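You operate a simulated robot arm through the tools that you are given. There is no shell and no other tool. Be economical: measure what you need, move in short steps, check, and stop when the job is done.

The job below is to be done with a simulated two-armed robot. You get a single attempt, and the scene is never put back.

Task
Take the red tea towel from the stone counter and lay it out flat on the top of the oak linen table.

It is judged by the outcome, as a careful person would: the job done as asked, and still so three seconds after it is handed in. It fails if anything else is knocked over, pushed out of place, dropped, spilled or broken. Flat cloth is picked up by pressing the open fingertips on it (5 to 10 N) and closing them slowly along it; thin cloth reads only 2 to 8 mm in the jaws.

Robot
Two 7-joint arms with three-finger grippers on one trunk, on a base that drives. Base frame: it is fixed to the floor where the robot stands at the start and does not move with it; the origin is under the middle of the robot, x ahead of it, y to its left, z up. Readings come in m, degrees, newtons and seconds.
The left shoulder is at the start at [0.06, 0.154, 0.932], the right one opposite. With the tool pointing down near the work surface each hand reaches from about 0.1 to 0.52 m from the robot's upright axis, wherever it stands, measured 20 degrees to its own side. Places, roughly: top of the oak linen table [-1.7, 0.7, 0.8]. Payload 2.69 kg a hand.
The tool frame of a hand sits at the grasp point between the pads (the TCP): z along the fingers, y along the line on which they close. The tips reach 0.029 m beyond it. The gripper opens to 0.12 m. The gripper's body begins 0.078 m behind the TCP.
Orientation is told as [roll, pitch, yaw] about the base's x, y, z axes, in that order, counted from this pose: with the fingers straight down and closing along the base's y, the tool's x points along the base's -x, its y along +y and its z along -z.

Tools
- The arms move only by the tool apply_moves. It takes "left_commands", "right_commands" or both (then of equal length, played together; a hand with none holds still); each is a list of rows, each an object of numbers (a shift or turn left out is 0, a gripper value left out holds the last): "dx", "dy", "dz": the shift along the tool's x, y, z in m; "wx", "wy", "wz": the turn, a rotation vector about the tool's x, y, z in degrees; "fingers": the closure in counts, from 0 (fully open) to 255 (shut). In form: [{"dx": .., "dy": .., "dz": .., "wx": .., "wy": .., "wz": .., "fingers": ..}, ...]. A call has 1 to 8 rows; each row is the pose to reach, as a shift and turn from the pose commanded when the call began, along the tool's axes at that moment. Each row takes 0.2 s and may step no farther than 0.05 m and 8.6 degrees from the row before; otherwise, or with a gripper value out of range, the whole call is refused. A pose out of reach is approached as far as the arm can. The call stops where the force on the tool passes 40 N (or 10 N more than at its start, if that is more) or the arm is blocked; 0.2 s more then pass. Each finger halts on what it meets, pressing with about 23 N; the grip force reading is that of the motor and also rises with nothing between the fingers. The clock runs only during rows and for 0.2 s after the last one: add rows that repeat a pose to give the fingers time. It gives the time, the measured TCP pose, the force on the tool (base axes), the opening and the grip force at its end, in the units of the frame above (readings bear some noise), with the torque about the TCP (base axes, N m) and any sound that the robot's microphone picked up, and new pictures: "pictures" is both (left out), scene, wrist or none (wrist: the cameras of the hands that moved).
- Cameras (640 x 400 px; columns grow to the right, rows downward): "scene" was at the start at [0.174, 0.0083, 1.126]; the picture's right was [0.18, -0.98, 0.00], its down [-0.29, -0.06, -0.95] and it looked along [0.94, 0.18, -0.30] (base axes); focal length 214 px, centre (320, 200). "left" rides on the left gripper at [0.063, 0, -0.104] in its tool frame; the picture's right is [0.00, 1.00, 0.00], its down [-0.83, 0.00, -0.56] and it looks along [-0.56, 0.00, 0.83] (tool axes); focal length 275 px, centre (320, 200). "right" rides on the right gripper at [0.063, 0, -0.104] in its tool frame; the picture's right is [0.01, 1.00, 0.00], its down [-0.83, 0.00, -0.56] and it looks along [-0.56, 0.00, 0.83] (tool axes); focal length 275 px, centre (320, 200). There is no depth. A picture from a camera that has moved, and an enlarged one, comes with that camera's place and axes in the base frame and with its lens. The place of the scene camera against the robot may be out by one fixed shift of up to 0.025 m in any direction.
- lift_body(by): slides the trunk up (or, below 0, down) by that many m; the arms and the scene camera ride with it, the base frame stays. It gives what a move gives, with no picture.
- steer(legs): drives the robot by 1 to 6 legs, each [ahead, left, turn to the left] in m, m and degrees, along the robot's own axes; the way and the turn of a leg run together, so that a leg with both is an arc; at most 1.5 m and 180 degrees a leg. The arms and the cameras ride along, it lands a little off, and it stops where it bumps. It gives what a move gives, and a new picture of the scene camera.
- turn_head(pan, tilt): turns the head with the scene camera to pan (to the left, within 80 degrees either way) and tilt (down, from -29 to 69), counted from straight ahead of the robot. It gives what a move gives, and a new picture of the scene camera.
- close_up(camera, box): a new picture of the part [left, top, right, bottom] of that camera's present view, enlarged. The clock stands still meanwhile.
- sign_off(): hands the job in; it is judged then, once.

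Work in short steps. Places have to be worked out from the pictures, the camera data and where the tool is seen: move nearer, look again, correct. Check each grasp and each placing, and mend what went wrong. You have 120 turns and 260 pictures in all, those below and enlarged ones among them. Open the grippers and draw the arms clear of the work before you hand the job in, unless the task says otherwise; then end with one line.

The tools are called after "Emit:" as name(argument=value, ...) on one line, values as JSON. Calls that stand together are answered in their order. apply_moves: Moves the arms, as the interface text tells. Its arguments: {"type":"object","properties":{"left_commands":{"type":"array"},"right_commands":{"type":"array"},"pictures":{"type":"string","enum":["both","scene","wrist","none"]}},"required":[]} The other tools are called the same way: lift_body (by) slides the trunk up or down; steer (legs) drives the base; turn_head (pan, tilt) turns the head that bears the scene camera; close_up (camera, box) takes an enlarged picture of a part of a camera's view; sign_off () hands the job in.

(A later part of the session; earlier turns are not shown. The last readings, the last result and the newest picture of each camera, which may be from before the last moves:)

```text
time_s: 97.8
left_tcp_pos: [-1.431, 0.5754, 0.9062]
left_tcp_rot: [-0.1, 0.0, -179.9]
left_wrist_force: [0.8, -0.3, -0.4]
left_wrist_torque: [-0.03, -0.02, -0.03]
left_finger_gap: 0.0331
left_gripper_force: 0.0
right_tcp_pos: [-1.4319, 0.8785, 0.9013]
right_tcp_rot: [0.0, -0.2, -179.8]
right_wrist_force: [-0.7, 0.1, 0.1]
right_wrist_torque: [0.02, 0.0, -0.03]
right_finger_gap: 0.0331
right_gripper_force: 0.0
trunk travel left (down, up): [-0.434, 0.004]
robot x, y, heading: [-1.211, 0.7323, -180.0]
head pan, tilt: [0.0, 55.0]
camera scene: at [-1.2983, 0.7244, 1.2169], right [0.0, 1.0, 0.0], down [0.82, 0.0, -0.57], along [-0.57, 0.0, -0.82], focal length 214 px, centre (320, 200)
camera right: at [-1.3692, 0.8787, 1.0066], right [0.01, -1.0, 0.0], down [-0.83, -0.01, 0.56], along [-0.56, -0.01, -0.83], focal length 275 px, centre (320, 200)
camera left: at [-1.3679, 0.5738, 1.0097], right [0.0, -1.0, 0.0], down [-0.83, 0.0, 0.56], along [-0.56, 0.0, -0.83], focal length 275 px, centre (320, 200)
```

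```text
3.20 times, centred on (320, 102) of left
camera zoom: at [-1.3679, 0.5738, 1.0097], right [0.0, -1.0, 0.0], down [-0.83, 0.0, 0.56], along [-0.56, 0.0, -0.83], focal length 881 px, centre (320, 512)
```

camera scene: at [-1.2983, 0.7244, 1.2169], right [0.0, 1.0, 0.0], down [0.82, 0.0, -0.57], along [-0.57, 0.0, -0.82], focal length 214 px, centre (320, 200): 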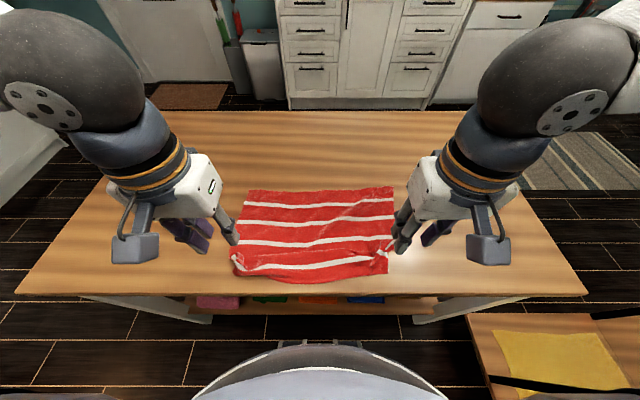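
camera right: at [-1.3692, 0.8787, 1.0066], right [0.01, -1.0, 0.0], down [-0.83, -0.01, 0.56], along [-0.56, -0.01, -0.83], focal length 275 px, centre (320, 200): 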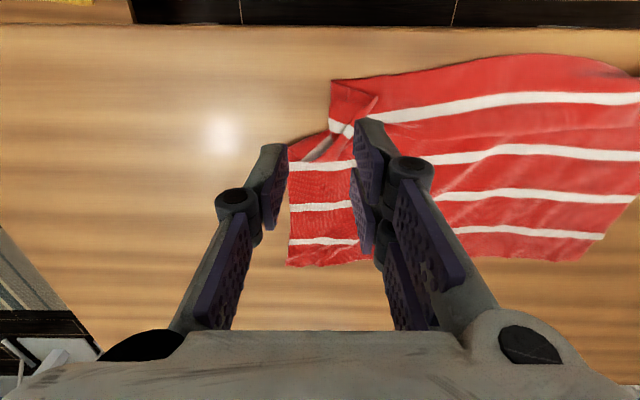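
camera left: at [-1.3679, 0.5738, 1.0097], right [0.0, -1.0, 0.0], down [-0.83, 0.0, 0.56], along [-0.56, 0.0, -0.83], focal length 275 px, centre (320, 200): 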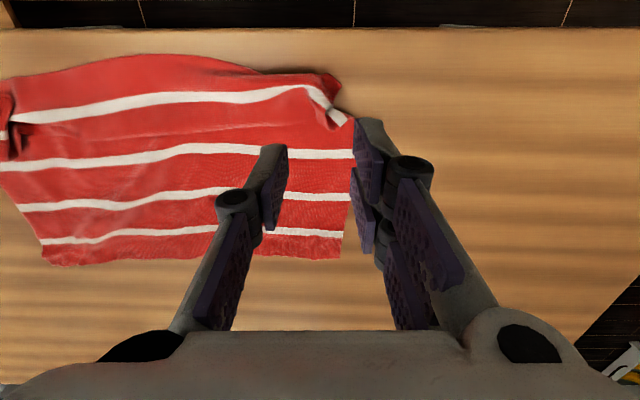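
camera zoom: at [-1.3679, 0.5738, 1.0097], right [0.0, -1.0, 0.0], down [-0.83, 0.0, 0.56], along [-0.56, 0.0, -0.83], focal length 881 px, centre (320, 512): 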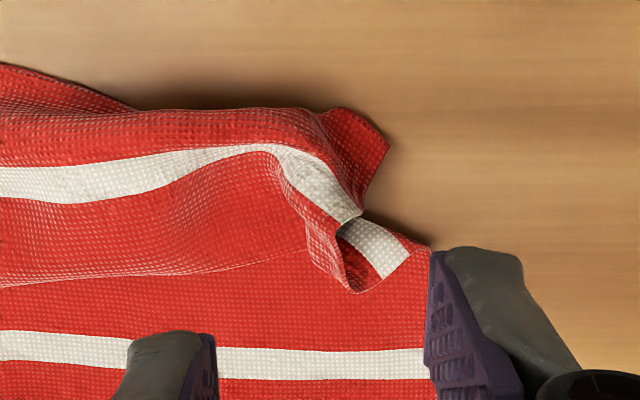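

Each near corner has a small pleat from the pinch. I'll press closed fingertips lightly on each corner piece and slide outward to pull the pleats open.

Emit:
apply_moves(left_commands=[{"dx": 0.011, "dy": 0.013, "dz": 0.02, "fingers": 220}, {"dx": 0.011, "dy": 0.013, "dz": 0.05, "fingers": 255}, {"dx": 0.011, "dy": 0.013, "dz": 0.08, "fingers": 255}, {"dx": 0.011, "dy": 0.013, "dz": 0.1, "fingers": 255}, {"dx": 0.011, "dy": 0.013, "dz": 0.112}], right_commands=[{"dx": 0.001, "dy": 0.018, "dz": 0.02, "fingers": 220}, {"dx": 0.001, "dy": 0.018, "dz": 0.05, "fingers": 255}, {"dx": 0.001, "dy": 0.018, "dz": 0.08, "fingers": 255}, {"dx": 0.001, "dy": 0.018, "dz": 0.1, "fingers": 255}, {"dx": 0.001, "dy": 0.018, "dz": 0.108}], pictures="wrist")

```text
time_s: 99.0
left_tcp_pos: [-1.4277, 0.5672, 0.7893]
left_tcp_rot: [0.1, 0.0, -179.9]
left_wrist_force: [-0.5, 1.0, 7.6]
left_wrist_torque: [0.06, 0.04, -0.03]
left_finger_gap: 0.0002
left_gripper_force: 23.0
left hand out of reach, approached as far as the arm can: row 1, 2, 3, 4, 5
right_tcp_pos: [-1.4291, 0.8605, 0.7949]
right_tcp_rot: [0.0, -0.3, -179.9]
right_wrist_force: [-0.4, 0.3, -0.1]
right_wrist_torque: [0.04, -0.01, -0.01]
right_finger_gap: 0.0002
right_gripper_force: 23.6
trunk travel left (down, up): [-0.434, 0.004]
robot x, y, heading: [-1.2104, 0.7332, -180.2]
head pan, tilt: [0.0, 55.0]
camera right: at [-1.3668, 0.8606, 0.8979], right [0.01, -1.0, 0.0], down [-0.83, 0.0, 0.56], along [-0.56, -0.01, -0.83], focal length 275 px, centre (320, 200)
camera left: at [-1.3645, 0.5645, 0.8925], right [0.0, -1.0, 0.0], down [-0.83, 0.0, 0.56], along [-0.56, 0.0, -0.83], focal length 275 px, centre (320, 200)
```

right: 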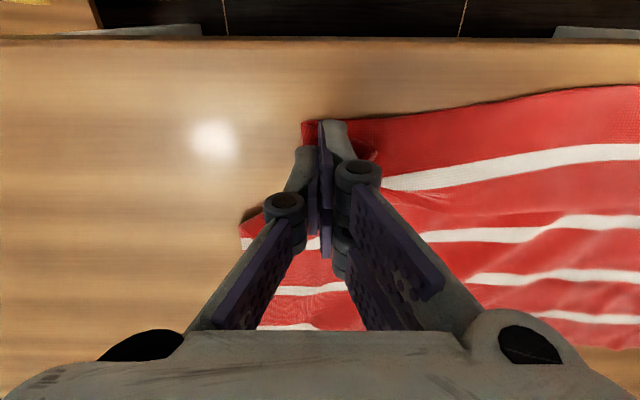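
left: 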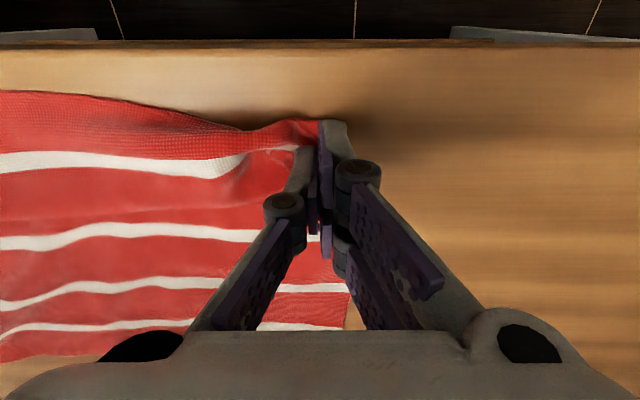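

Left presses at 7.6 N; right needs ~5 mm more. Press and slide both outward.

Emit:
apply_moves(left_commands=[{"dz": 0.0}, {"dy": 0.005}, {"dy": 0.011}, {"dy": 0.017}, {"dy": 0.023}, {"dy": 0.027}, {"dy": 0.027, "dz": -0.03}, {"dy": 0.027, "dz": -0.07}], right_commands=[{"dz": 0.006}, {"dy": -0.005, "dz": 0.006}, {"dy": -0.011, "dz": 0.006}, {"dy": -0.017, "dz": 0.006}, {"dy": -0.023, "dz": 0.006}, {"dy": -0.027, "dz": 0.006}, {"dy": -0.027, "dz": -0.03}, {"dy": -0.027, "dz": -0.07}], pictures="both")

Emit:
close_up(camera="scene", box=[200, 150, 440, 300])

```text
time_s: 100.8
left_tcp_pos: [-1.4394, 0.5379, 0.8601]
left_tcp_rot: [0.1, 0.1, -179.9]
left_wrist_force: [0.6, 0.3, 0.6]
left_wrist_torque: [0.03, 0.02, 0.06]
left_finger_gap: 0.0
left_gripper_force: 22.9
left hand out of reach, approached as far as the arm can: row 4, 5, 6, 7, 8
right_tcp_pos: [-1.434, 0.888, 0.8674]
right_tcp_rot: [0.1, -0.1, -179.8]
right_wrist_force: [0.3, -0.2, 0.0]
right_wrist_torque: [0.03, -0.01, 0.01]
right_finger_gap: 0.0
right_gripper_force: 23.4
right hand out of reach, approached as far as the arm can: row 7, 8
trunk travel left (down, up): [-0.434, 0.004]
robot x, y, heading: [-1.2101, 0.7308, -179.8]
head pan, tilt: [0.0, 55.0]
camera scene: at [-1.2978, 0.7245, 1.217], right [0.0, 1.0, 0.0], down [0.82, 0.0, -0.57], along [-0.57, 0.0, -0.82], focal length 214 px, centre (320, 200)
camera right: at [-1.3703, 0.8881, 0.9725], right [0.01, -1.0, 0.0], down [-0.83, -0.01, 0.56], along [-0.56, 0.0, -0.83], focal length 275 px, centre (320, 200)
camera left: at [-1.3776, 0.5358, 0.9647], right [0.0, -1.0, 0.0], down [-0.83, 0.0, 0.56], along [-0.56, 0.0, -0.83], focal length 275 px, centre (320, 200)
```

scene: 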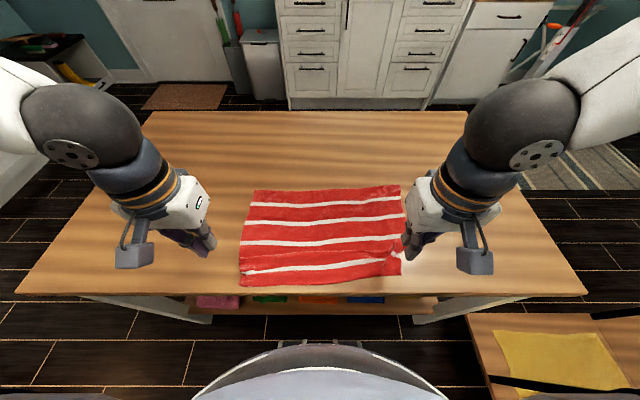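
right: 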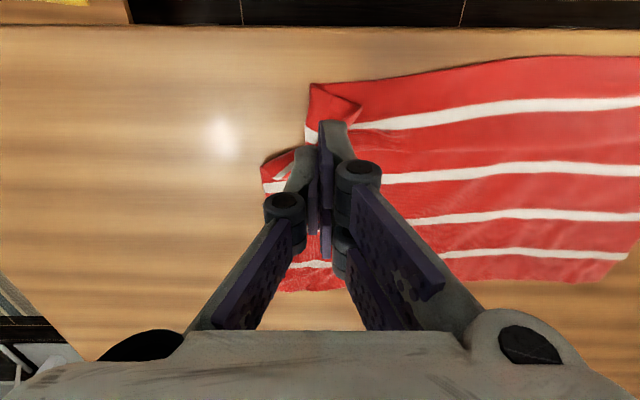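
left: 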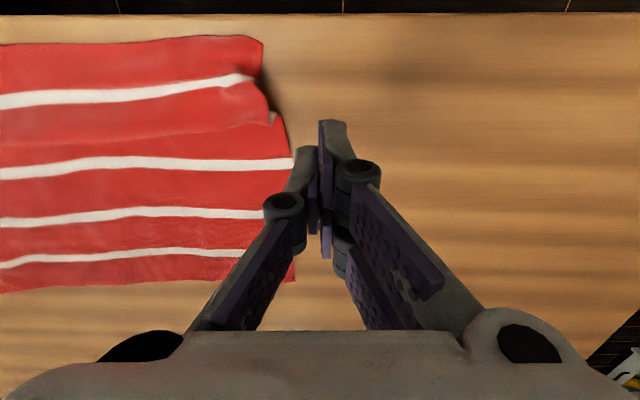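

```text
2.67 times, centred on (320, 225) of scene
camera zoom: at [-1.2978, 0.7245, 1.217], right [0.0, 1.0, 0.0], down [0.82, 0.0, -0.57], along [-0.57, 0.0, -0.82], focal length 572 px, centre (320, 133)
```

zoom: 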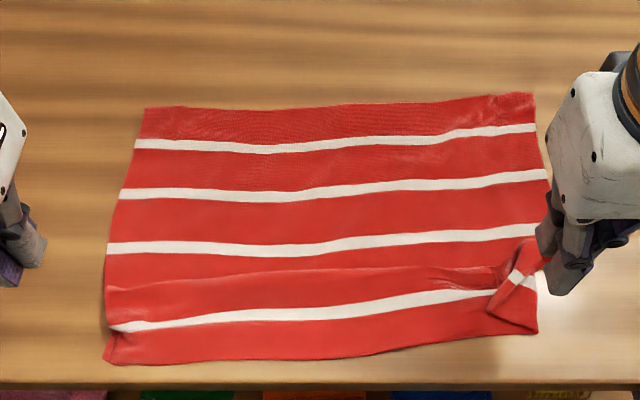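

Left corner came out well. The right corner still has a folded pleat; raise the right hand for a clear look.

Emit:
apply_moves(right_commands=[{"dz": -0.02, "dy": -0.02, "dx": -0.01}, {"dz": -0.04, "dy": -0.04, "dx": -0.02}, {"dz": -0.06, "dy": -0.06, "dx": -0.03}], left_commands=[{"dz": -0.03, "dx": -0.01, "dy": 0.01}, {"dz": -0.06, "dx": -0.02, "dy": 0.02}, {"dz": -0.09, "dx": -0.03, "dy": 0.03}], pictures="none")

Emit:
close_up(camera="right", box=[300, 20, 540, 170])

Emit:
close_up(camera="scene", box=[350, 210, 430, 290])

```text
time_s: 101.6
left_tcp_pos: [-1.47, 0.5106, 0.9521]
left_tcp_rot: [-0.1, -0.1, -179.9]
left_wrist_force: [-0.1, -0.1, -0.1]
left_wrist_torque: [0.0, 0.02, 0.0]
left_finger_gap: 0.0
left_gripper_force: 22.9
right_tcp_pos: [-1.4617, 0.9465, 0.9276]
right_tcp_rot: [0.2, -0.2, -179.8]
right_wrist_force: [0.7, -0.3, 0.5]
right_wrist_torque: [-0.02, 0.01, 0.03]
right_finger_gap: 0.0
right_gripper_force: 22.7
trunk travel left (down, up): [-0.434, 0.004]
robot x, y, heading: [-1.2082, 0.7342, -179.7]
head pan, tilt: [0.0, 55.0]
```

```text
2.67 times, centred on (420, 95) of right
camera zoom: at [-1.3993, 0.947, 1.0308], right [0.01, -1.0, 0.0], down [-0.83, -0.01, 0.56], along [-0.56, -0.01, -0.83], focal length 734 px, centre (53, 480)
```

zoom: 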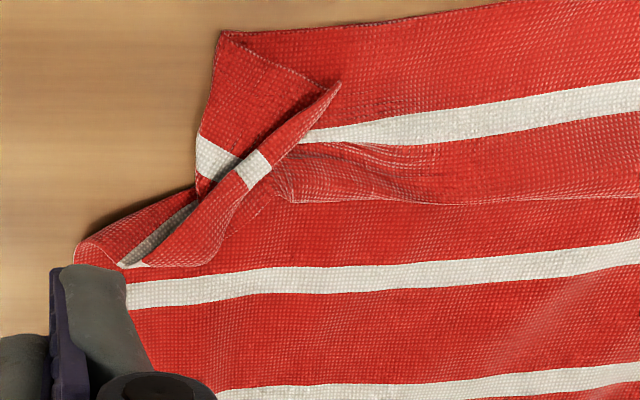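

```text
5.00 times, centred on (390, 250) of scene
camera zoom: at [-1.2986, 0.7247, 1.2169], right [0.0, 1.0, 0.0], down [0.82, 0.0, -0.57], along [-0.57, 0.0, -0.82], focal length 1072 px, centre (-30, -50)
```

zoom: 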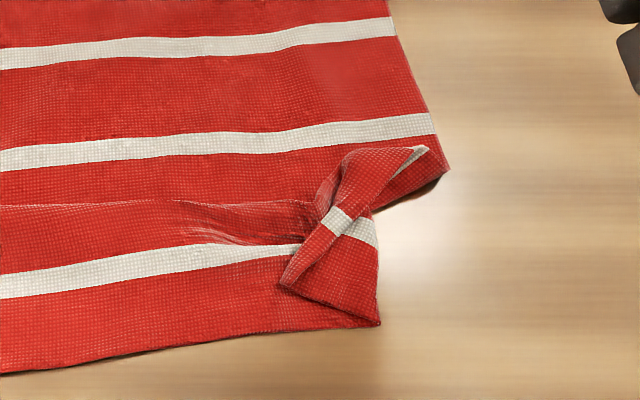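

Now clear: the FR corner itself is folded inward over the towel (free edge from (-1.425,0.854) to (-1.484,0.923)). I'll back off 5 cm for room, and sweep the closed fingertips just above the cloth against that free edge toward the front-right to flip it out.

Emit:
steer(legs=[[-0.06, 0, 0]])

Emit:
apply_moves(right_commands=[{"dx": -0.04, "dy": 0.02}, {"dx": -0.08, "dy": 0.04, "dz": 0.0}, {"dx": -0.087, "dy": 0.088}, {"dx": -0.087, "dy": 0.088, "dz": 0.04}, {"dx": -0.087, "dy": 0.088, "dz": 0.08}, {"dx": -0.087, "dy": 0.088, "dz": 0.115}, {"dx": -0.087, "dy": 0.088, "dz": 0.128}], pictures="wrist")

```text
time_s: 102.6
left_tcp_pos: [-1.4103, 0.5101, 0.9523]
left_tcp_rot: [0.0, 0.0, -180.0]
left_wrist_force: [0.3, 0.0, -0.7]
left_wrist_torque: [0.01, 0.06, 0.0]
left_finger_gap: 0.0
left_gripper_force: 22.4
right_tcp_pos: [-1.401, 0.9476, 0.926]
right_tcp_rot: [0.1, -0.3, -180.0]
right_wrist_force: [0.0, -0.7, -0.6]
right_wrist_torque: [0.01, 0.07, -0.02]
right_finger_gap: 0.0002
right_gripper_force: 23.0
trunk travel left (down, up): [-0.434, 0.004]
robot x, y, heading: [-1.1467, 0.7355, 179.8]
head pan, tilt: [0.0, 55.0]
camera scene: at [-1.2379, 0.7246, 1.2169], right [0.0, 1.0, 0.0], down [0.82, 0.0, -0.57], along [-0.57, 0.0, -0.82], focal length 214 px, centre (320, 200)
```

scene: 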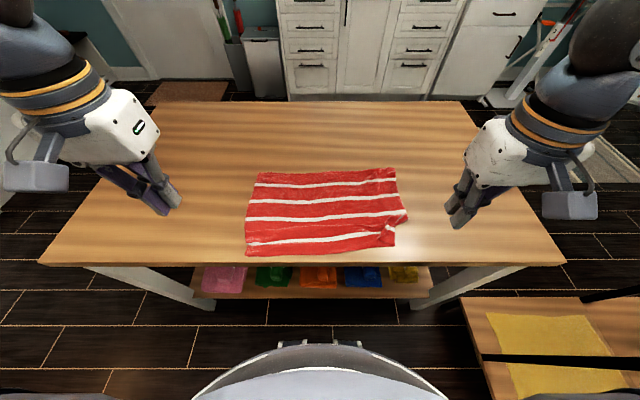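

```text
time_s: 104.2
left_tcp_pos: [-1.4107, 0.5109, 0.9512]
left_tcp_rot: [0.0, 0.0, -179.9]
left_wrist_force: [0.4, 0.6, -0.8]
left_wrist_torque: [0.01, -0.01, 0.04]
left_finger_gap: 0.0004
left_gripper_force: 23.4
right_tcp_pos: [-1.4891, 0.8574, 0.7983]
right_tcp_rot: [0.1, -0.2, -180.0]
right_wrist_force: [-0.8, 1.3, -0.4]
right_wrist_torque: [-0.03, 0.0, 0.02]
right_finger_gap: 0.0001
right_gripper_force: 23.0
trunk travel left (down, up): [-0.434, 0.004]
robot x, y, heading: [-1.1467, 0.7333, 180.3]
head pan, tilt: [0.0, 55.0]
camera right: at [-1.4258, 0.858, 0.9024], right [0.0, -1.0, 0.0], down [-0.83, 0.0, 0.56], along [-0.56, 0.0, -0.83], focal length 275 px, centre (320, 200)
```

right: 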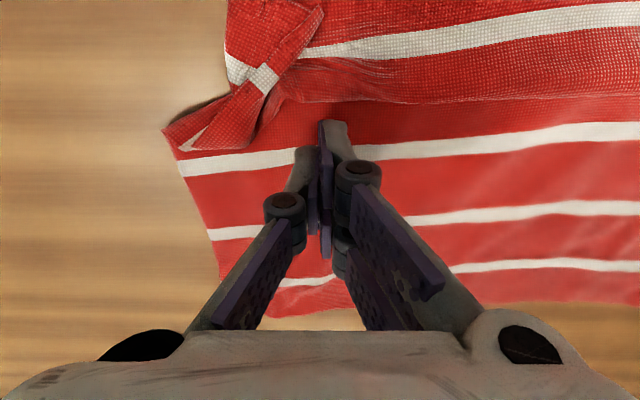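

Positioned just inside the flap's free edge. Lower 4 mm and sweep to the front-right.

Emit:
apply_moves(right_commands=[{"dz": 0.004}, {"dz": 0.004, "dx": 0.015, "dy": -0.013}, {"dz": 0.004, "dx": 0.03, "dy": -0.026}, {"dz": 0.004, "dx": 0.042, "dy": -0.037}, {"dz": 0.004, "dx": 0.054, "dy": -0.048}, {"dz": 0.004, "dx": 0.064, "dy": -0.06}], pictures="wrist")

Emit:
close_up(camera="scene", box=[340, 170, 480, 270])

```text
time_s: 105.6
left_tcp_pos: [-1.4101, 0.5108, 0.9517]
left_tcp_rot: [0.0, 0.0, -180.0]
left_wrist_force: [0.2, 0.4, 1.0]
left_wrist_torque: [-0.02, 0.0, 0.01]
left_finger_gap: 0.0003
left_gripper_force: 22.7
right_tcp_pos: [-1.4232, 0.9192, 0.7945]
right_tcp_rot: [0.1, -0.3, -180.0]
right_wrist_force: [1.0, 0.7, 0.1]
right_wrist_torque: [0.01, 0.0, -0.01]
right_finger_gap: 0.0002
right_gripper_force: 22.6
trunk travel left (down, up): [-0.434, 0.004]
robot x, y, heading: [-1.1525, 0.7345, 179.9]
head pan, tilt: [0.0, 55.0]
camera right: at [-1.3605, 0.9184, 0.8982], right [0.01, -1.0, 0.0], down [-0.83, 0.0, 0.56], along [-0.56, 0.0, -0.83], focal length 275 px, centre (320, 200)
```

right: 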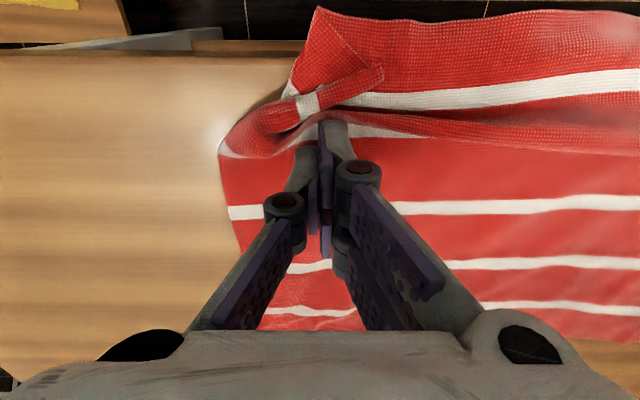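

```text
4.00 times, centred on (410, 220) of scene
camera zoom: at [-1.2386, 0.7248, 1.2168], right [0.0, 1.0, 0.0], down [0.82, 0.0, -0.57], along [-0.57, 0.0, -0.82], focal length 858 px, centre (-40, 120)
```

zoom: 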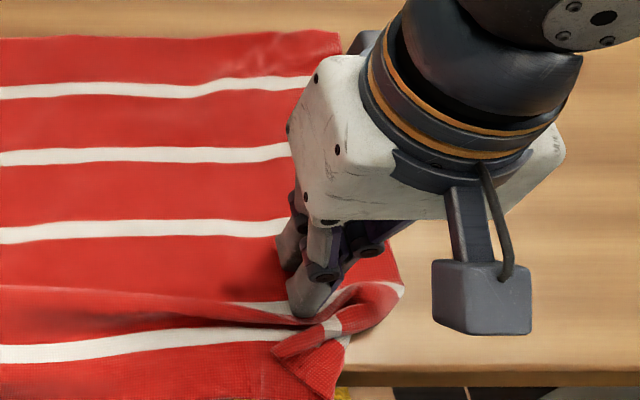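

The push moved the corner to the front rather than flipping it. Lift the hand away and look again.

Emit:
apply_moves(right_commands=[{"dz": -0.03}, {"dz": -0.07}, {"dz": -0.11, "dy": -0.01}, {"dz": -0.13, "dy": -0.02}], pictures="wrist")

Emit:
close_up(camera="scene", box=[340, 170, 480, 270])

Emit:
close_up(camera="right", box=[240, 0, 480, 150])

```text
time_s: 106.6
left_tcp_pos: [-1.4107, 0.5115, 0.9525]
left_tcp_rot: [0.0, 0.0, -180.0]
left_wrist_force: [0.2, -0.1, 0.1]
left_wrist_torque: [0.01, 0.0, 0.01]
left_finger_gap: 0.0003
left_gripper_force: 22.9
right_tcp_pos: [-1.4234, 0.9388, 0.924]
right_tcp_rot: [0.0, 0.0, -180.0]
right_wrist_force: [0.1, -0.2, -0.7]
right_wrist_torque: [0.0, 0.05, 0.02]
right_finger_gap: 0.0001
right_gripper_force: 22.7
trunk travel left (down, up): [-0.434, 0.004]
robot x, y, heading: [-1.1495, 0.7337, 179.8]
head pan, tilt: [0.0, 55.0]
camera right: at [-1.3616, 0.9391, 1.0291], right [0.01, -1.0, 0.0], down [-0.83, 0.0, 0.56], along [-0.56, 0.0, -0.83], focal length 275 px, centre (320, 200)
```

right: 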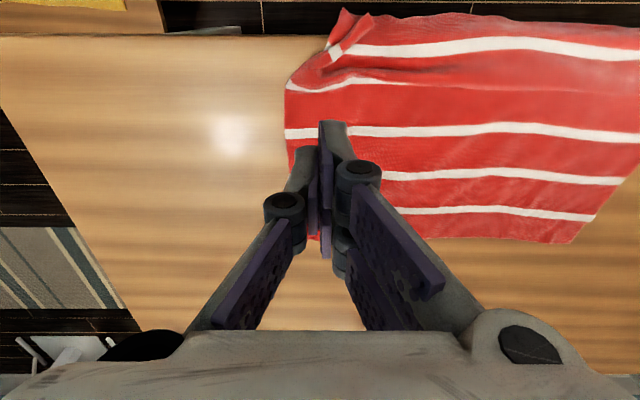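

```text
4.00 times, centred on (410, 220) of scene
camera zoom: at [-1.2388, 0.7247, 1.2168], right [0.0, 1.0, 0.0], down [0.82, 0.0, -0.57], along [-0.57, 0.0, -0.82], focal length 858 px, centre (-40, 120)
```

zoom: 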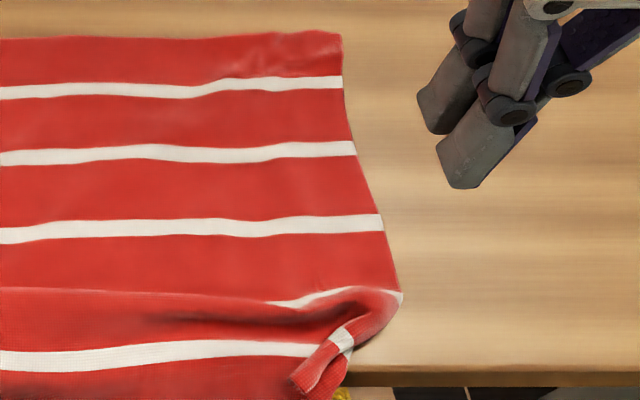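

```text
2.67 times, centred on (360, 75) of right
camera zoom: at [-1.3616, 0.9391, 1.0291], right [0.01, -1.0, 0.0], down [-0.83, 0.0, 0.56], along [-0.56, 0.0, -0.83], focal length 734 px, centre (213, 533)
```

zoom: 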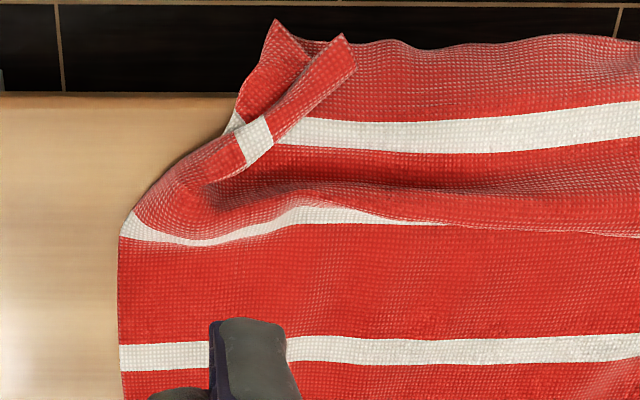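

FR's flap is still inward and the near edge now slightly overhangs the front (table edge ≈ x −1.376). I'll pinch the near edge ~6 cm in from the right side, lift so the corner drops open by gravity, then lay it back down moving back-left.

Emit:
apply_moves(right_commands=[{"dx": 0.01, "dy": 0.035, "fingers": 220}, {"dx": 0.02, "dy": 0.073, "dz": 0.01, "fingers": 190}, {"dx": 0.02, "dy": 0.073, "dz": 0.05, "fingers": 170}, {"dx": 0.02, "dy": 0.073, "dz": 0.09, "fingers": 170}, {"dx": 0.02, "dy": 0.073, "dz": 0.12, "fingers": 170}, {"dx": 0.02, "dy": 0.073, "dz": 0.13, "fingers": 170}], pictures="wrist")

```text
time_s: 108.0
left_tcp_pos: [-1.4099, 0.5114, 0.9509]
left_tcp_rot: [0.0, -0.1, -180.0]
left_wrist_force: [-0.3, -0.1, -0.2]
left_wrist_torque: [0.0, 0.02, 0.01]
left_finger_gap: 0.0
left_gripper_force: 23.2
right_tcp_pos: [-1.4035, 0.8657, 0.7932]
right_tcp_rot: [0.1, -0.2, -180.0]
right_wrist_force: [0.5, -0.2, 0.4]
right_wrist_torque: [0.01, -0.04, 0.02]
right_finger_gap: 0.0394
right_gripper_force: 0.0
trunk travel left (down, up): [-0.434, 0.004]
robot x, y, heading: [-1.1486, 0.7341, 179.9]
head pan, tilt: [0.0, 55.0]
camera right: at [-1.3408, 0.8661, 0.8973], right [0.01, -1.0, 0.0], down [-0.83, 0.0, 0.56], along [-0.56, 0.0, -0.83], focal length 275 px, centre (320, 200)
```

right: 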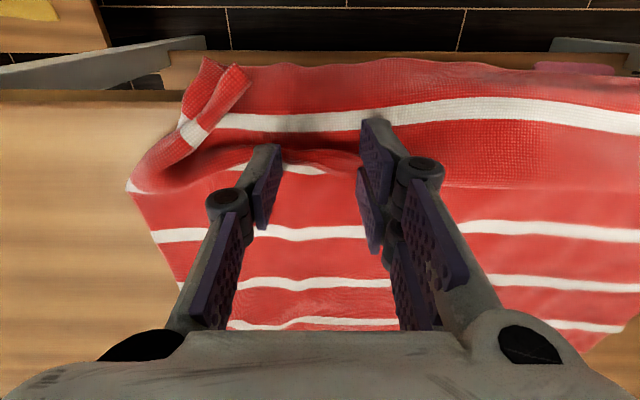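

Emit:
apply_moves(right_commands=[{"dz": 0.0025, "fingers": 170}, {"dz": 0.003, "fingers": 184}, {"dz": 0.003, "fingers": 198}, {"dz": 0.003, "fingers": 212}, {"dz": 0.003, "fingers": 226}, {"dz": 0.003, "fingers": 240}, {"dz": 0.003, "fingers": 255}, {"dz": 0.003, "fingers": 255}], pictures="none")

Emit:
apply_moves(right_commands=[{"dz": -0.03, "dx": -0.01}, {"dz": -0.06, "dx": -0.02}, {"dz": -0.09, "dx": -0.03}, {"dz": -0.12, "dx": -0.04}, {"dz": -0.15, "dx": -0.05}, {"dz": -0.15, "dx": -0.05}], pictures="scene")

Emit:
close_up(camera="scene", box=[240, 130, 480, 280])

```text
time_s: 109.8
left_tcp_pos: [-1.4117, 0.5114, 0.9504]
left_tcp_rot: [-0.1, 0.0, -180.0]
left_wrist_force: [0.0, -0.1, 0.1]
left_wrist_torque: [-0.01, 0.0, 0.0]
left_finger_gap: 0.0
left_gripper_force: 23.0
right_tcp_pos: [-1.4043, 0.8659, 0.7894]
right_tcp_rot: [0.2, -0.2, -179.9]
right_wrist_force: [0.1, -0.2, 0.5]
right_wrist_torque: [0.1, -0.01, -0.02]
right_finger_gap: 0.003
right_gripper_force: 24.8
trunk travel left (down, up): [-0.434, 0.004]
robot x, y, heading: [-1.1498, 0.7339, 180.3]
head pan, tilt: [0.0, 55.0]
```

```text
time_s: 111.2
left_tcp_pos: [-1.4106, 0.5116, 0.9504]
left_tcp_rot: [0.0, 0.0, -180.0]
left_wrist_force: [-0.5, -0.4, 0.1]
left_wrist_torque: [0.04, 0.0, -0.03]
left_finger_gap: 0.0
left_gripper_force: 23.4
right_tcp_pos: [-1.4541, 0.8665, 0.9407]
right_tcp_rot: [0.1, -0.2, -179.9]
right_wrist_force: [-0.4, 0.4, 0.7]
right_wrist_torque: [0.06, -0.06, -0.02]
right_finger_gap: 0.0024
right_gripper_force: 22.6
trunk travel left (down, up): [-0.434, 0.004]
robot x, y, heading: [-1.1491, 0.7362, 180.2]
head pan, tilt: [0.0, 55.0]
camera scene: at [-1.2389, 0.7245, 1.2168], right [0.0, 1.0, 0.0], down [0.82, 0.0, -0.57], along [-0.57, 0.0, -0.82], focal length 214 px, centre (320, 200)
```

scene: 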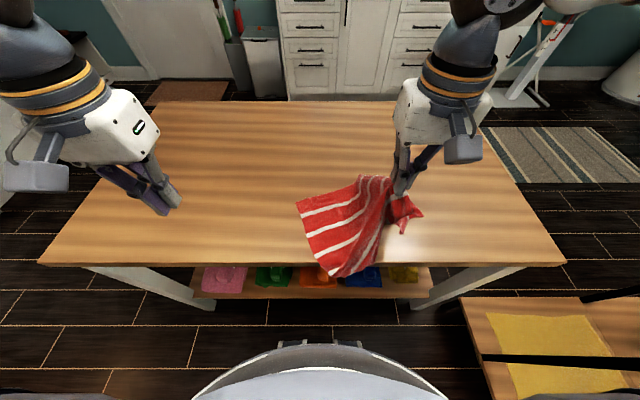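

```text
2.67 times, centred on (360, 205) of scene
camera zoom: at [-1.2389, 0.7245, 1.2168], right [0.0, 1.0, 0.0], down [0.82, 0.0, -0.57], along [-0.57, 0.0, -0.82], focal length 572 px, centre (213, 187)
```

zoom: 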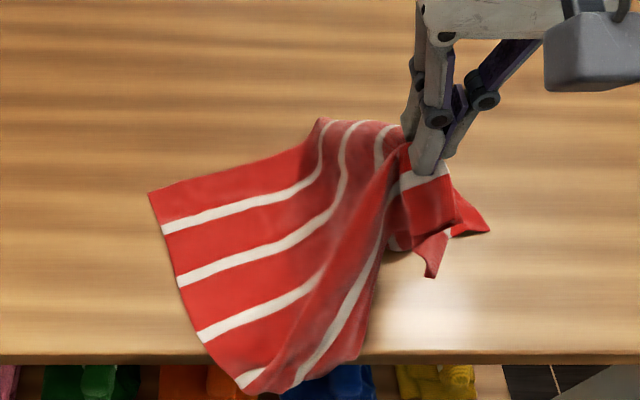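

The lift dragged the towel around, but the corner dropped open. Pull it back fully onto the table with the right hand, then I'll regrasp FL with the left and repeat the good hanging lay-down.

Emit:
apply_moves(right_commands=[{"dx": -0.02, "dy": -0.015, "dz": 0.01}, {"dx": -0.045, "dy": -0.03, "dz": 0.02}, {"dx": -0.07, "dy": -0.045, "dz": 0.03}, {"dx": -0.095, "dy": -0.06, "dz": 0.04}], pictures="scene")

Emit:
close_up(camera="scene", box=[240, 130, 480, 280])

```text
time_s: 112.2
left_tcp_pos: [-1.4113, 0.5116, 0.9506]
left_tcp_rot: [0.0, 0.0, -180.1]
left_wrist_force: [-0.6, -0.8, 0.0]
left_wrist_torque: [0.02, -0.02, 0.0]
left_finger_gap: 0.0001
left_gripper_force: 23.0
right_tcp_pos: [-1.5505, 0.9261, 0.8998]
right_tcp_rot: [0.1, -0.3, 180.1]
right_wrist_force: [1.1, 0.2, -0.4]
right_wrist_torque: [-0.2, 0.05, 0.04]
right_finger_gap: 0.0023
right_gripper_force: 22.5
trunk travel left (down, up): [-0.434, 0.004]
robot x, y, heading: [-1.1479, 0.7331, 179.8]
head pan, tilt: [0.0, 55.0]
camera scene: at [-1.2392, 0.7248, 1.2167], right [0.0, 1.0, 0.0], down [0.82, 0.0, -0.57], along [-0.57, 0.0, -0.82], focal length 214 px, centre (320, 200)
```

scene: 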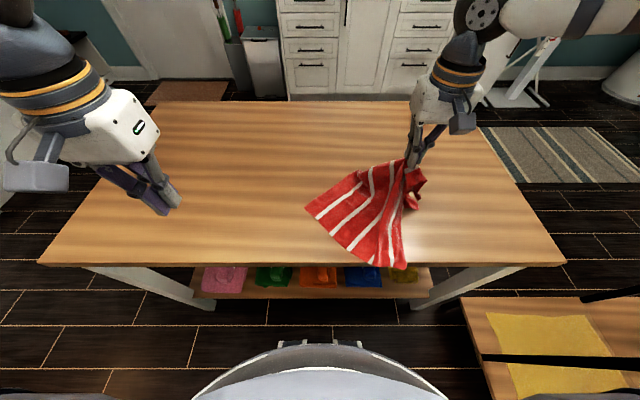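

```text
2.67 times, centred on (360, 205) of scene
camera zoom: at [-1.2392, 0.7248, 1.2167], right [0.0, 1.0, 0.0], down [0.82, 0.0, -0.57], along [-0.57, 0.0, -0.82], focal length 572 px, centre (213, 187)
```

zoom: 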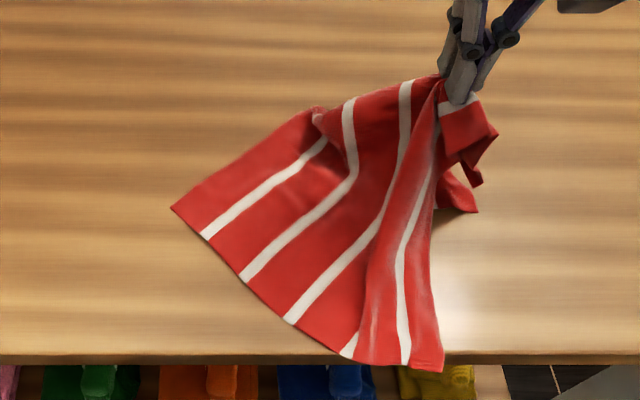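

The left side edge L–FL now lies flat and clear, with FL at the front (~(-1.37,0.89)). Pull back 5 cm more so FL is well on the table, and bring the left hand over it.

Emit:
apply_moves(right_commands=[{"dx": -0.02}, {"dx": -0.04, "dy": 0.01}, {"dx": -0.055, "dy": 0.01}, {"dx": -0.055, "dy": 0.01}, {"dx": -0.055, "dy": 0.01}, {"dx": -0.055, "dy": 0.01}, {"dx": -0.055, "dy": 0.01}, {"dx": -0.055, "dy": 0.01}], left_commands=[{"dy": -0.04, "fingers": 230}, {"dy": -0.08, "fingers": 200}, {"dy": -0.12, "fingers": 180}, {"dy": -0.16}, {"dy": -0.2}, {"dy": -0.24}, {"dy": -0.28, "dx": -0.01}, {"dy": -0.3, "dx": -0.02}], pictures="both")

```text
time_s: 114.0
left_tcp_pos: [-1.4297, 0.8132, 0.9525]
left_tcp_rot: [0.0, 0.0, 180.0]
left_wrist_force: [0.7, -0.2, 1.1]
left_wrist_torque: [0.01, -0.01, -0.01]
left_finger_gap: 0.0355
left_gripper_force: 0.1
right_tcp_pos: [-1.6058, 0.9161, 0.9016]
right_tcp_rot: [0.1, -0.2, -180.0]
right_wrist_force: [0.0, -0.2, -1.5]
right_wrist_torque: [-0.03, 0.01, -0.02]
right_finger_gap: 0.0034
right_gripper_force: 23.5
trunk travel left (down, up): [-0.434, 0.004]
robot x, y, heading: [-1.1454, 0.735, 180.0]
head pan, tilt: [0.0, 55.0]
camera scene: at [-1.2389, 0.7247, 1.2168], right [0.0, 1.0, 0.0], down [0.82, 0.0, -0.57], along [-0.57, 0.0, -0.82], focal length 214 px, centre (320, 200)
camera right: at [-1.543, 0.9162, 1.0068], right [0.01, -1.0, 0.0], down [-0.83, 0.0, 0.56], along [-0.56, 0.0, -0.83], focal length 275 px, centre (320, 200)
camera left: at [-1.3665, 0.8116, 1.0558], right [0.0, -1.0, 0.0], down [-0.83, 0.0, 0.56], along [-0.56, 0.0, -0.83], focal length 275 px, centre (320, 200)
```

scene: 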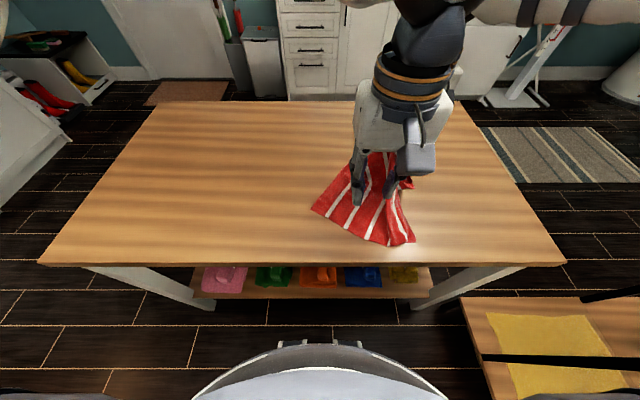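
right: 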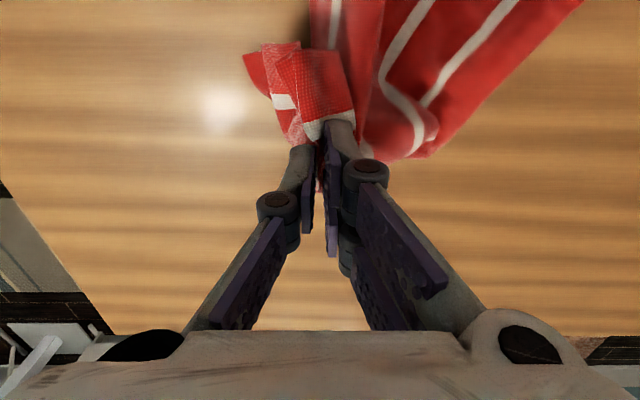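
left: 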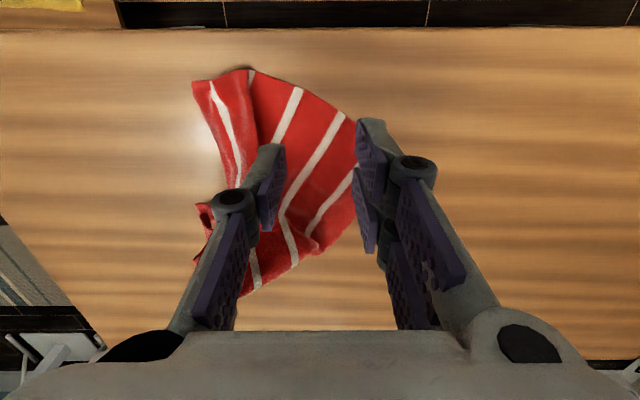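

FL sits on the right side, awkward for the left hand. Instead I'll carry Q (right-hand grip) over to the left, set it down, and then take FL with the right hand and Q/FR with the left. First the left hand clears out.

Emit:
apply_moves(left_commands=[{"dy": 0.04, "dz": -0.03}, {"dy": 0.08, "dz": -0.06}, {"dy": 0.12, "dz": -0.09}, {"dy": 0.16, "dz": -0.12}, {"dy": 0.2, "dz": -0.15}, {"dy": 0.25, "dz": -0.15}, {"dy": 0.3, "dz": -0.15}, {"dy": 0.35, "dz": -0.15}], pictures="none")

Emit:
apply_moves(right_commands=[{"dy": 0.035, "dx": 0.01}, {"dy": 0.07, "dx": 0.025}, {"dy": 0.105, "dx": 0.04}, {"dy": 0.14, "dx": 0.055}, {"dy": 0.175, "dx": 0.07, "dz": 0.01}, {"dy": 0.21, "dx": 0.085, "dz": 0.03}, {"dy": 0.24, "dx": 0.1, "dz": 0.05}, {"dy": 0.26, "dx": 0.11, "dz": 0.07}], pictures="scene")

Emit:
close_up(camera="scene", box=[220, 130, 460, 280])

```text
time_s: 115.8
left_tcp_pos: [-1.4305, 0.4567, 1.0981]
left_tcp_rot: [-0.1, 0.1, 180.0]
left_wrist_force: [-0.4, 0.7, -0.2]
left_wrist_torque: [0.0, 0.02, -0.01]
left_finger_gap: 0.0351
left_gripper_force: 0.0
right_tcp_pos: [-1.6053, 0.9153, 0.9025]
right_tcp_rot: [0.0, -0.1, -179.9]
right_wrist_force: [-0.7, 0.2, 0.9]
right_wrist_torque: [0.06, 0.01, 0.0]
right_finger_gap: 0.0024
right_gripper_force: 23.2
trunk travel left (down, up): [-0.434, 0.004]
robot x, y, heading: [-1.149, 0.7351, 180.0]
head pan, tilt: [0.0, 55.0]
```

```text
time_s: 117.6
left_tcp_pos: [-1.4308, 0.4575, 1.0982]
left_tcp_rot: [0.0, 0.0, -180.0]
left_wrist_force: [0.0, -0.3, 0.1]
left_wrist_torque: [0.01, 0.01, 0.03]
left_finger_gap: 0.0354
left_gripper_force: 0.0
right_tcp_pos: [-1.4959, 0.6556, 0.8288]
right_tcp_rot: [0.1, -0.2, 180.0]
right_wrist_force: [-0.5, -1.0, 0.0]
right_wrist_torque: [-0.04, -0.01, -0.02]
right_finger_gap: 0.0031
right_gripper_force: 22.6
trunk travel left (down, up): [-0.434, 0.004]
robot x, y, heading: [-1.1489, 0.7357, 179.9]
head pan, tilt: [0.0, 55.0]
camera scene: at [-1.2389, 0.7244, 1.2168], right [0.0, 1.0, 0.0], down [0.82, 0.0, -0.57], along [-0.57, 0.0, -0.82], focal length 214 px, centre (320, 200)
```

scene: 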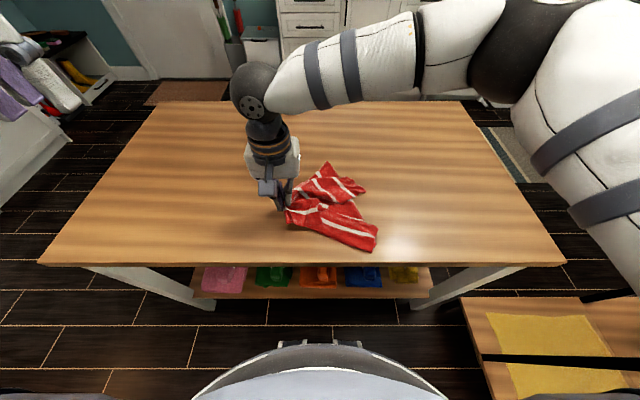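

```text
2.67 times, centred on (340, 205) of scene
camera zoom: at [-1.2389, 0.7244, 1.2168], right [0.0, 1.0, 0.0], down [0.82, 0.0, -0.57], along [-0.57, 0.0, -0.82], focal length 572 px, centre (267, 187)
```

zoom: 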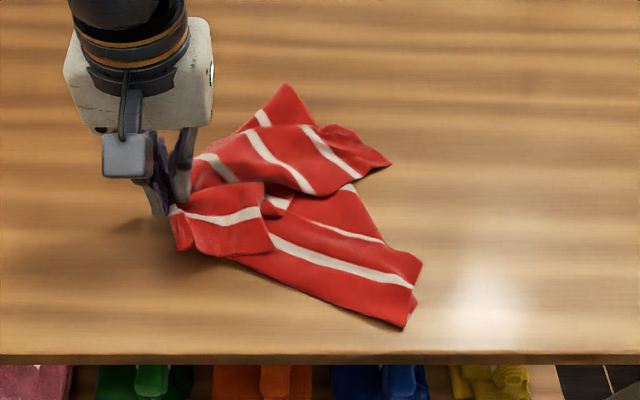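

Far edge now runs from Q (left) to FL (front right, ~(-1.40,0.86)). The 6 cm FR flap trails on top; I'll raise Q, let the flap hang, and lower moving right so FR lands to the left of the grip.

Emit:
apply_moves(right_commands=[{"dz": -0.03}, {"dz": -0.06, "dy": 0.02}, {"dz": -0.06, "dy": 0.05}, {"dz": -0.06, "dy": 0.05}, {"dz": -0.045, "dy": 0.04}, {"dz": -0.02, "dy": 0.015}, {"dz": 0.005, "dy": -0.01}, {"dz": 0.025, "dy": -0.03}], pictures="scene")

Emit:
close_up(camera="scene", box=[220, 130, 460, 280])

```text
time_s: 119.4
left_tcp_pos: [-1.4304, 0.4583, 1.097]
left_tcp_rot: [0.0, 0.1, -180.0]
left_wrist_force: [0.5, 0.2, -0.1]
left_wrist_torque: [-0.01, -0.01, -0.01]
left_finger_gap: 0.0355
left_gripper_force: 0.1
right_tcp_pos: [-1.4945, 0.6888, 0.8075]
right_tcp_rot: [0.0, -0.2, -180.0]
right_wrist_force: [-0.2, -0.7, 1.0]
right_wrist_torque: [0.06, 0.0, 0.02]
right_finger_gap: 0.0026
right_gripper_force: 22.4
trunk travel left (down, up): [-0.434, 0.004]
robot x, y, heading: [-1.1505, 0.7335, 180.2]
head pan, tilt: [0.0, 55.0]
camera scene: at [-1.2389, 0.7249, 1.2168], right [0.0, 1.0, 0.0], down [0.82, 0.0, -0.57], along [-0.57, 0.0, -0.82], focal length 214 px, centre (320, 200)
```

scene: 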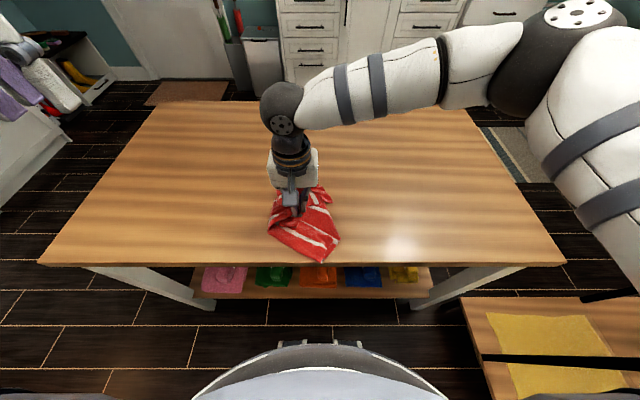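

```text
2.67 times, centred on (340, 205) of scene
camera zoom: at [-1.2389, 0.7249, 1.2168], right [0.0, 1.0, 0.0], down [0.82, 0.0, -0.57], along [-0.57, 0.0, -0.82], focal length 572 px, centre (267, 187)
```

zoom: 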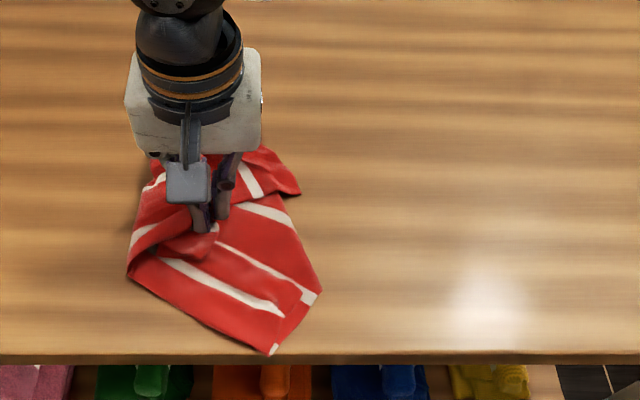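

Release here and look from above.

Emit:
apply_moves(right_commands=[{"dz": 0.008}, {"dz": 0.008, "fingers": 200}, {"dz": 0.005, "fingers": 170}, {"dz": -0.04, "fingers": 170}, {"dz": -0.08}, {"dz": -0.12, "dy": -0.02}, {"dz": -0.15, "dy": -0.05}, {"dz": -0.17, "dy": -0.08}], pictures="wrist")

Emit:
close_up(camera="scene", box=[220, 130, 460, 280])

Emit:
close_up(camera="right", box=[240, 0, 560, 200])

```text
time_s: 121.2
left_tcp_pos: [-1.4305, 0.459, 1.0979]
left_tcp_rot: [0.0, 0.0, -179.9]
left_wrist_force: [-0.3, 0.1, -0.2]
left_wrist_torque: [0.02, -0.04, -0.01]
left_finger_gap: 0.0355
left_gripper_force: 0.0
right_tcp_pos: [-1.494, 0.7701, 0.9781]
right_tcp_rot: [0.0, -0.2, -180.0]
right_wrist_force: [-0.2, -0.1, -0.5]
right_wrist_torque: [-0.01, 0.03, 0.02]
right_finger_gap: 0.04
right_gripper_force: 0.1
trunk travel left (down, up): [-0.434, 0.004]
robot x, y, heading: [-1.1485, 0.734, 179.9]
head pan, tilt: [0.0, 55.0]
camera right: at [-1.432, 0.7698, 1.0821], right [0.01, -1.0, 0.0], down [-0.83, 0.0, 0.56], along [-0.56, 0.0, -0.83], focal length 275 px, centre (320, 200)
```

right: 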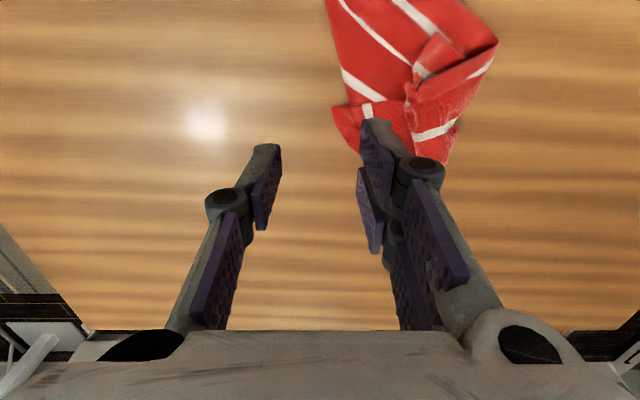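

```text
2.67 times, centred on (340, 205) of scene
camera zoom: at [-1.2386, 0.7251, 1.2168], right [0.0, 1.0, 0.0], down [0.82, 0.0, -0.57], along [-0.57, 0.0, -0.82], focal length 572 px, centre (267, 187)
```

zoom: 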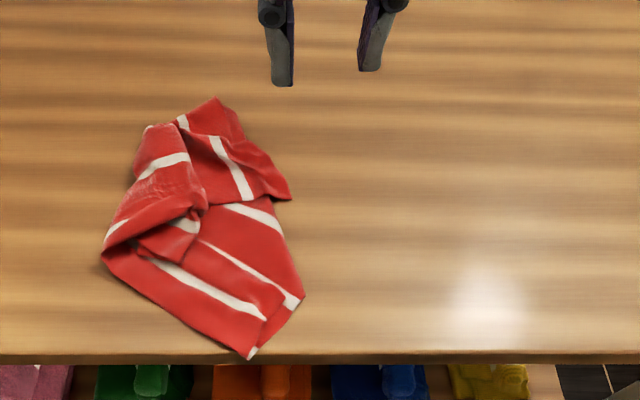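

```text
2.00 times, centred on (400, 100) of right
camera zoom: at [-1.432, 0.7698, 1.0821], right [0.01, -1.0, 0.0], down [-0.83, 0.0, 0.56], along [-0.56, 0.0, -0.83], focal length 551 px, centre (160, 400)
```

zoom: 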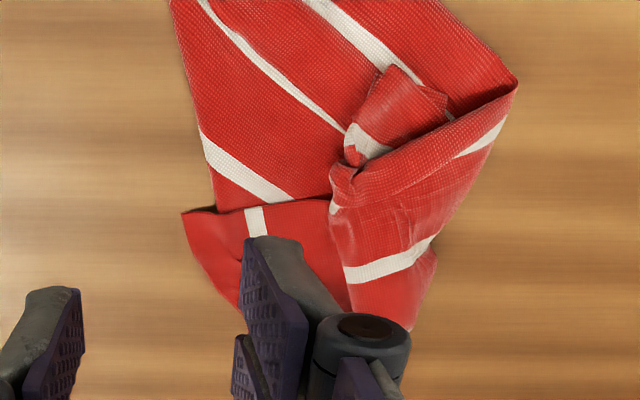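

FL is at the front edge, but the middle is bunched. I need a clear overhead view: move the right hand's camera above the pile.

Emit:
apply_moves(right_commands=[{"dx": 0.03, "dy": 0.01, "dz": -0.03}, {"dx": 0.06, "dy": 0.02, "dz": -0.06}, {"dx": 0.09, "dy": 0.02, "dz": -0.09}, {"dx": 0.1, "dy": 0.02, "dz": -0.1}], pictures="none")

Emit:
close_up(camera="right", box=[230, 20, 510, 195])

```text
time_s: 122.2
left_tcp_pos: [-1.4332, 0.458, 1.0949]
left_tcp_rot: [0.1, 0.1, -180.0]
left_wrist_force: [0.1, -0.5, -1.0]
left_wrist_torque: [-0.01, 0.0, -0.01]
left_finger_gap: 0.0353
left_gripper_force: 0.0
right_tcp_pos: [-1.394, 0.7469, 1.0742]
right_tcp_rot: [0.0, 0.0, 179.8]
right_wrist_force: [0.1, -0.4, 0.0]
right_wrist_torque: [-0.01, 0.0, 0.01]
right_finger_gap: 0.0401
right_gripper_force: 0.0
trunk travel left (down, up): [-0.434, 0.004]
robot x, y, heading: [-1.148, 0.7326, 179.9]
head pan, tilt: [0.0, 55.0]
```

```text
2.29 times, centred on (370, 108) of right
camera zoom: at [-1.3324, 0.7464, 1.1793], right [0.0, -1.0, 0.0], down [-0.83, 0.0, 0.55], along [-0.55, 0.0, -0.83], focal length 629 px, centre (206, 411)
```

zoom: 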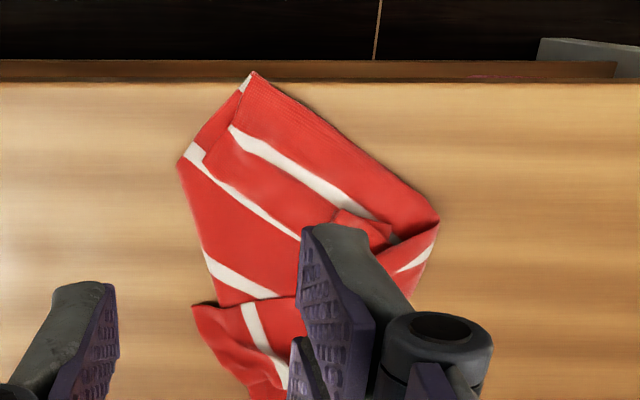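

FL's tip is at (-1.371,0.717), and the far edge is clean from FL to a fold on the left where FR is turned back. I'll pinch near FL with the right hand and pull it right/back along the table so the far edge straightens and FR unrolls.

Emit:
apply_moves(right_commands=[{"dy": 0.02, "dz": 0.04}, {"dy": 0.04, "dz": 0.08}, {"dy": 0.045, "dz": 0.125, "dx": -0.004}, {"dy": 0.045, "dz": 0.17, "dx": -0.004}, {"dy": 0.045, "dz": 0.215, "dx": -0.004}, {"dy": 0.045, "dz": 0.25, "dx": -0.004}, {"dy": 0.045, "dz": 0.27, "dx": -0.004}], pictures="wrist")

```text
time_s: 123.8
left_tcp_pos: [-1.4301, 0.4586, 1.0978]
left_tcp_rot: [0.0, 0.0, -180.0]
left_wrist_force: [-0.2, 0.0, -0.7]
left_wrist_torque: [-0.02, -0.05, -0.02]
left_finger_gap: 0.0352
left_gripper_force: 0.1
right_tcp_pos: [-1.4001, 0.6969, 0.8063]
right_tcp_rot: [0.1, -0.2, -180.0]
right_wrist_force: [0.3, 0.1, -0.4]
right_wrist_torque: [0.01, 0.02, -0.02]
right_finger_gap: 0.04
right_gripper_force: 0.1
trunk travel left (down, up): [-0.434, 0.004]
robot x, y, heading: [-1.1485, 0.7327, 179.9]
head pan, tilt: [0.0, 55.0]
camera right: at [-1.337, 0.6978, 0.9098], right [0.01, -1.0, 0.0], down [-0.83, 0.0, 0.56], along [-0.56, 0.0, -0.83], focal length 275 px, centre (320, 200)
```

right: 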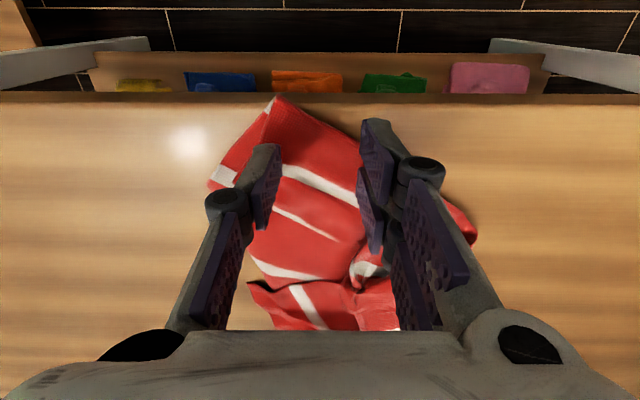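

Emit:
apply_moves(right_commands=[{"dx": 0.006, "dz": 0.008}, {"dx": 0.006, "dz": 0.013}, {"dx": 0.006, "dz": 0.016}], pictures="none")

```text
time_s: 124.6
left_tcp_pos: [-1.4299, 0.458, 1.0977]
left_tcp_rot: [0.0, -0.1, -180.0]
left_wrist_force: [0.1, -0.5, 0.2]
left_wrist_torque: [0.02, 0.0, 0.01]
left_finger_gap: 0.0357
left_gripper_force: 0.2
right_tcp_pos: [-1.3927, 0.6988, 0.7897]
right_tcp_rot: [0.1, -0.3, -179.9]
right_wrist_force: [1.6, -0.4, 4.3]
right_wrist_torque: [0.12, -0.02, -0.02]
right_finger_gap: 0.04
right_gripper_force: 0.4
trunk travel left (down, up): [-0.434, 0.004]
robot x, y, heading: [-1.1466, 0.7314, 179.9]
head pan, tilt: [0.0, 55.0]
```

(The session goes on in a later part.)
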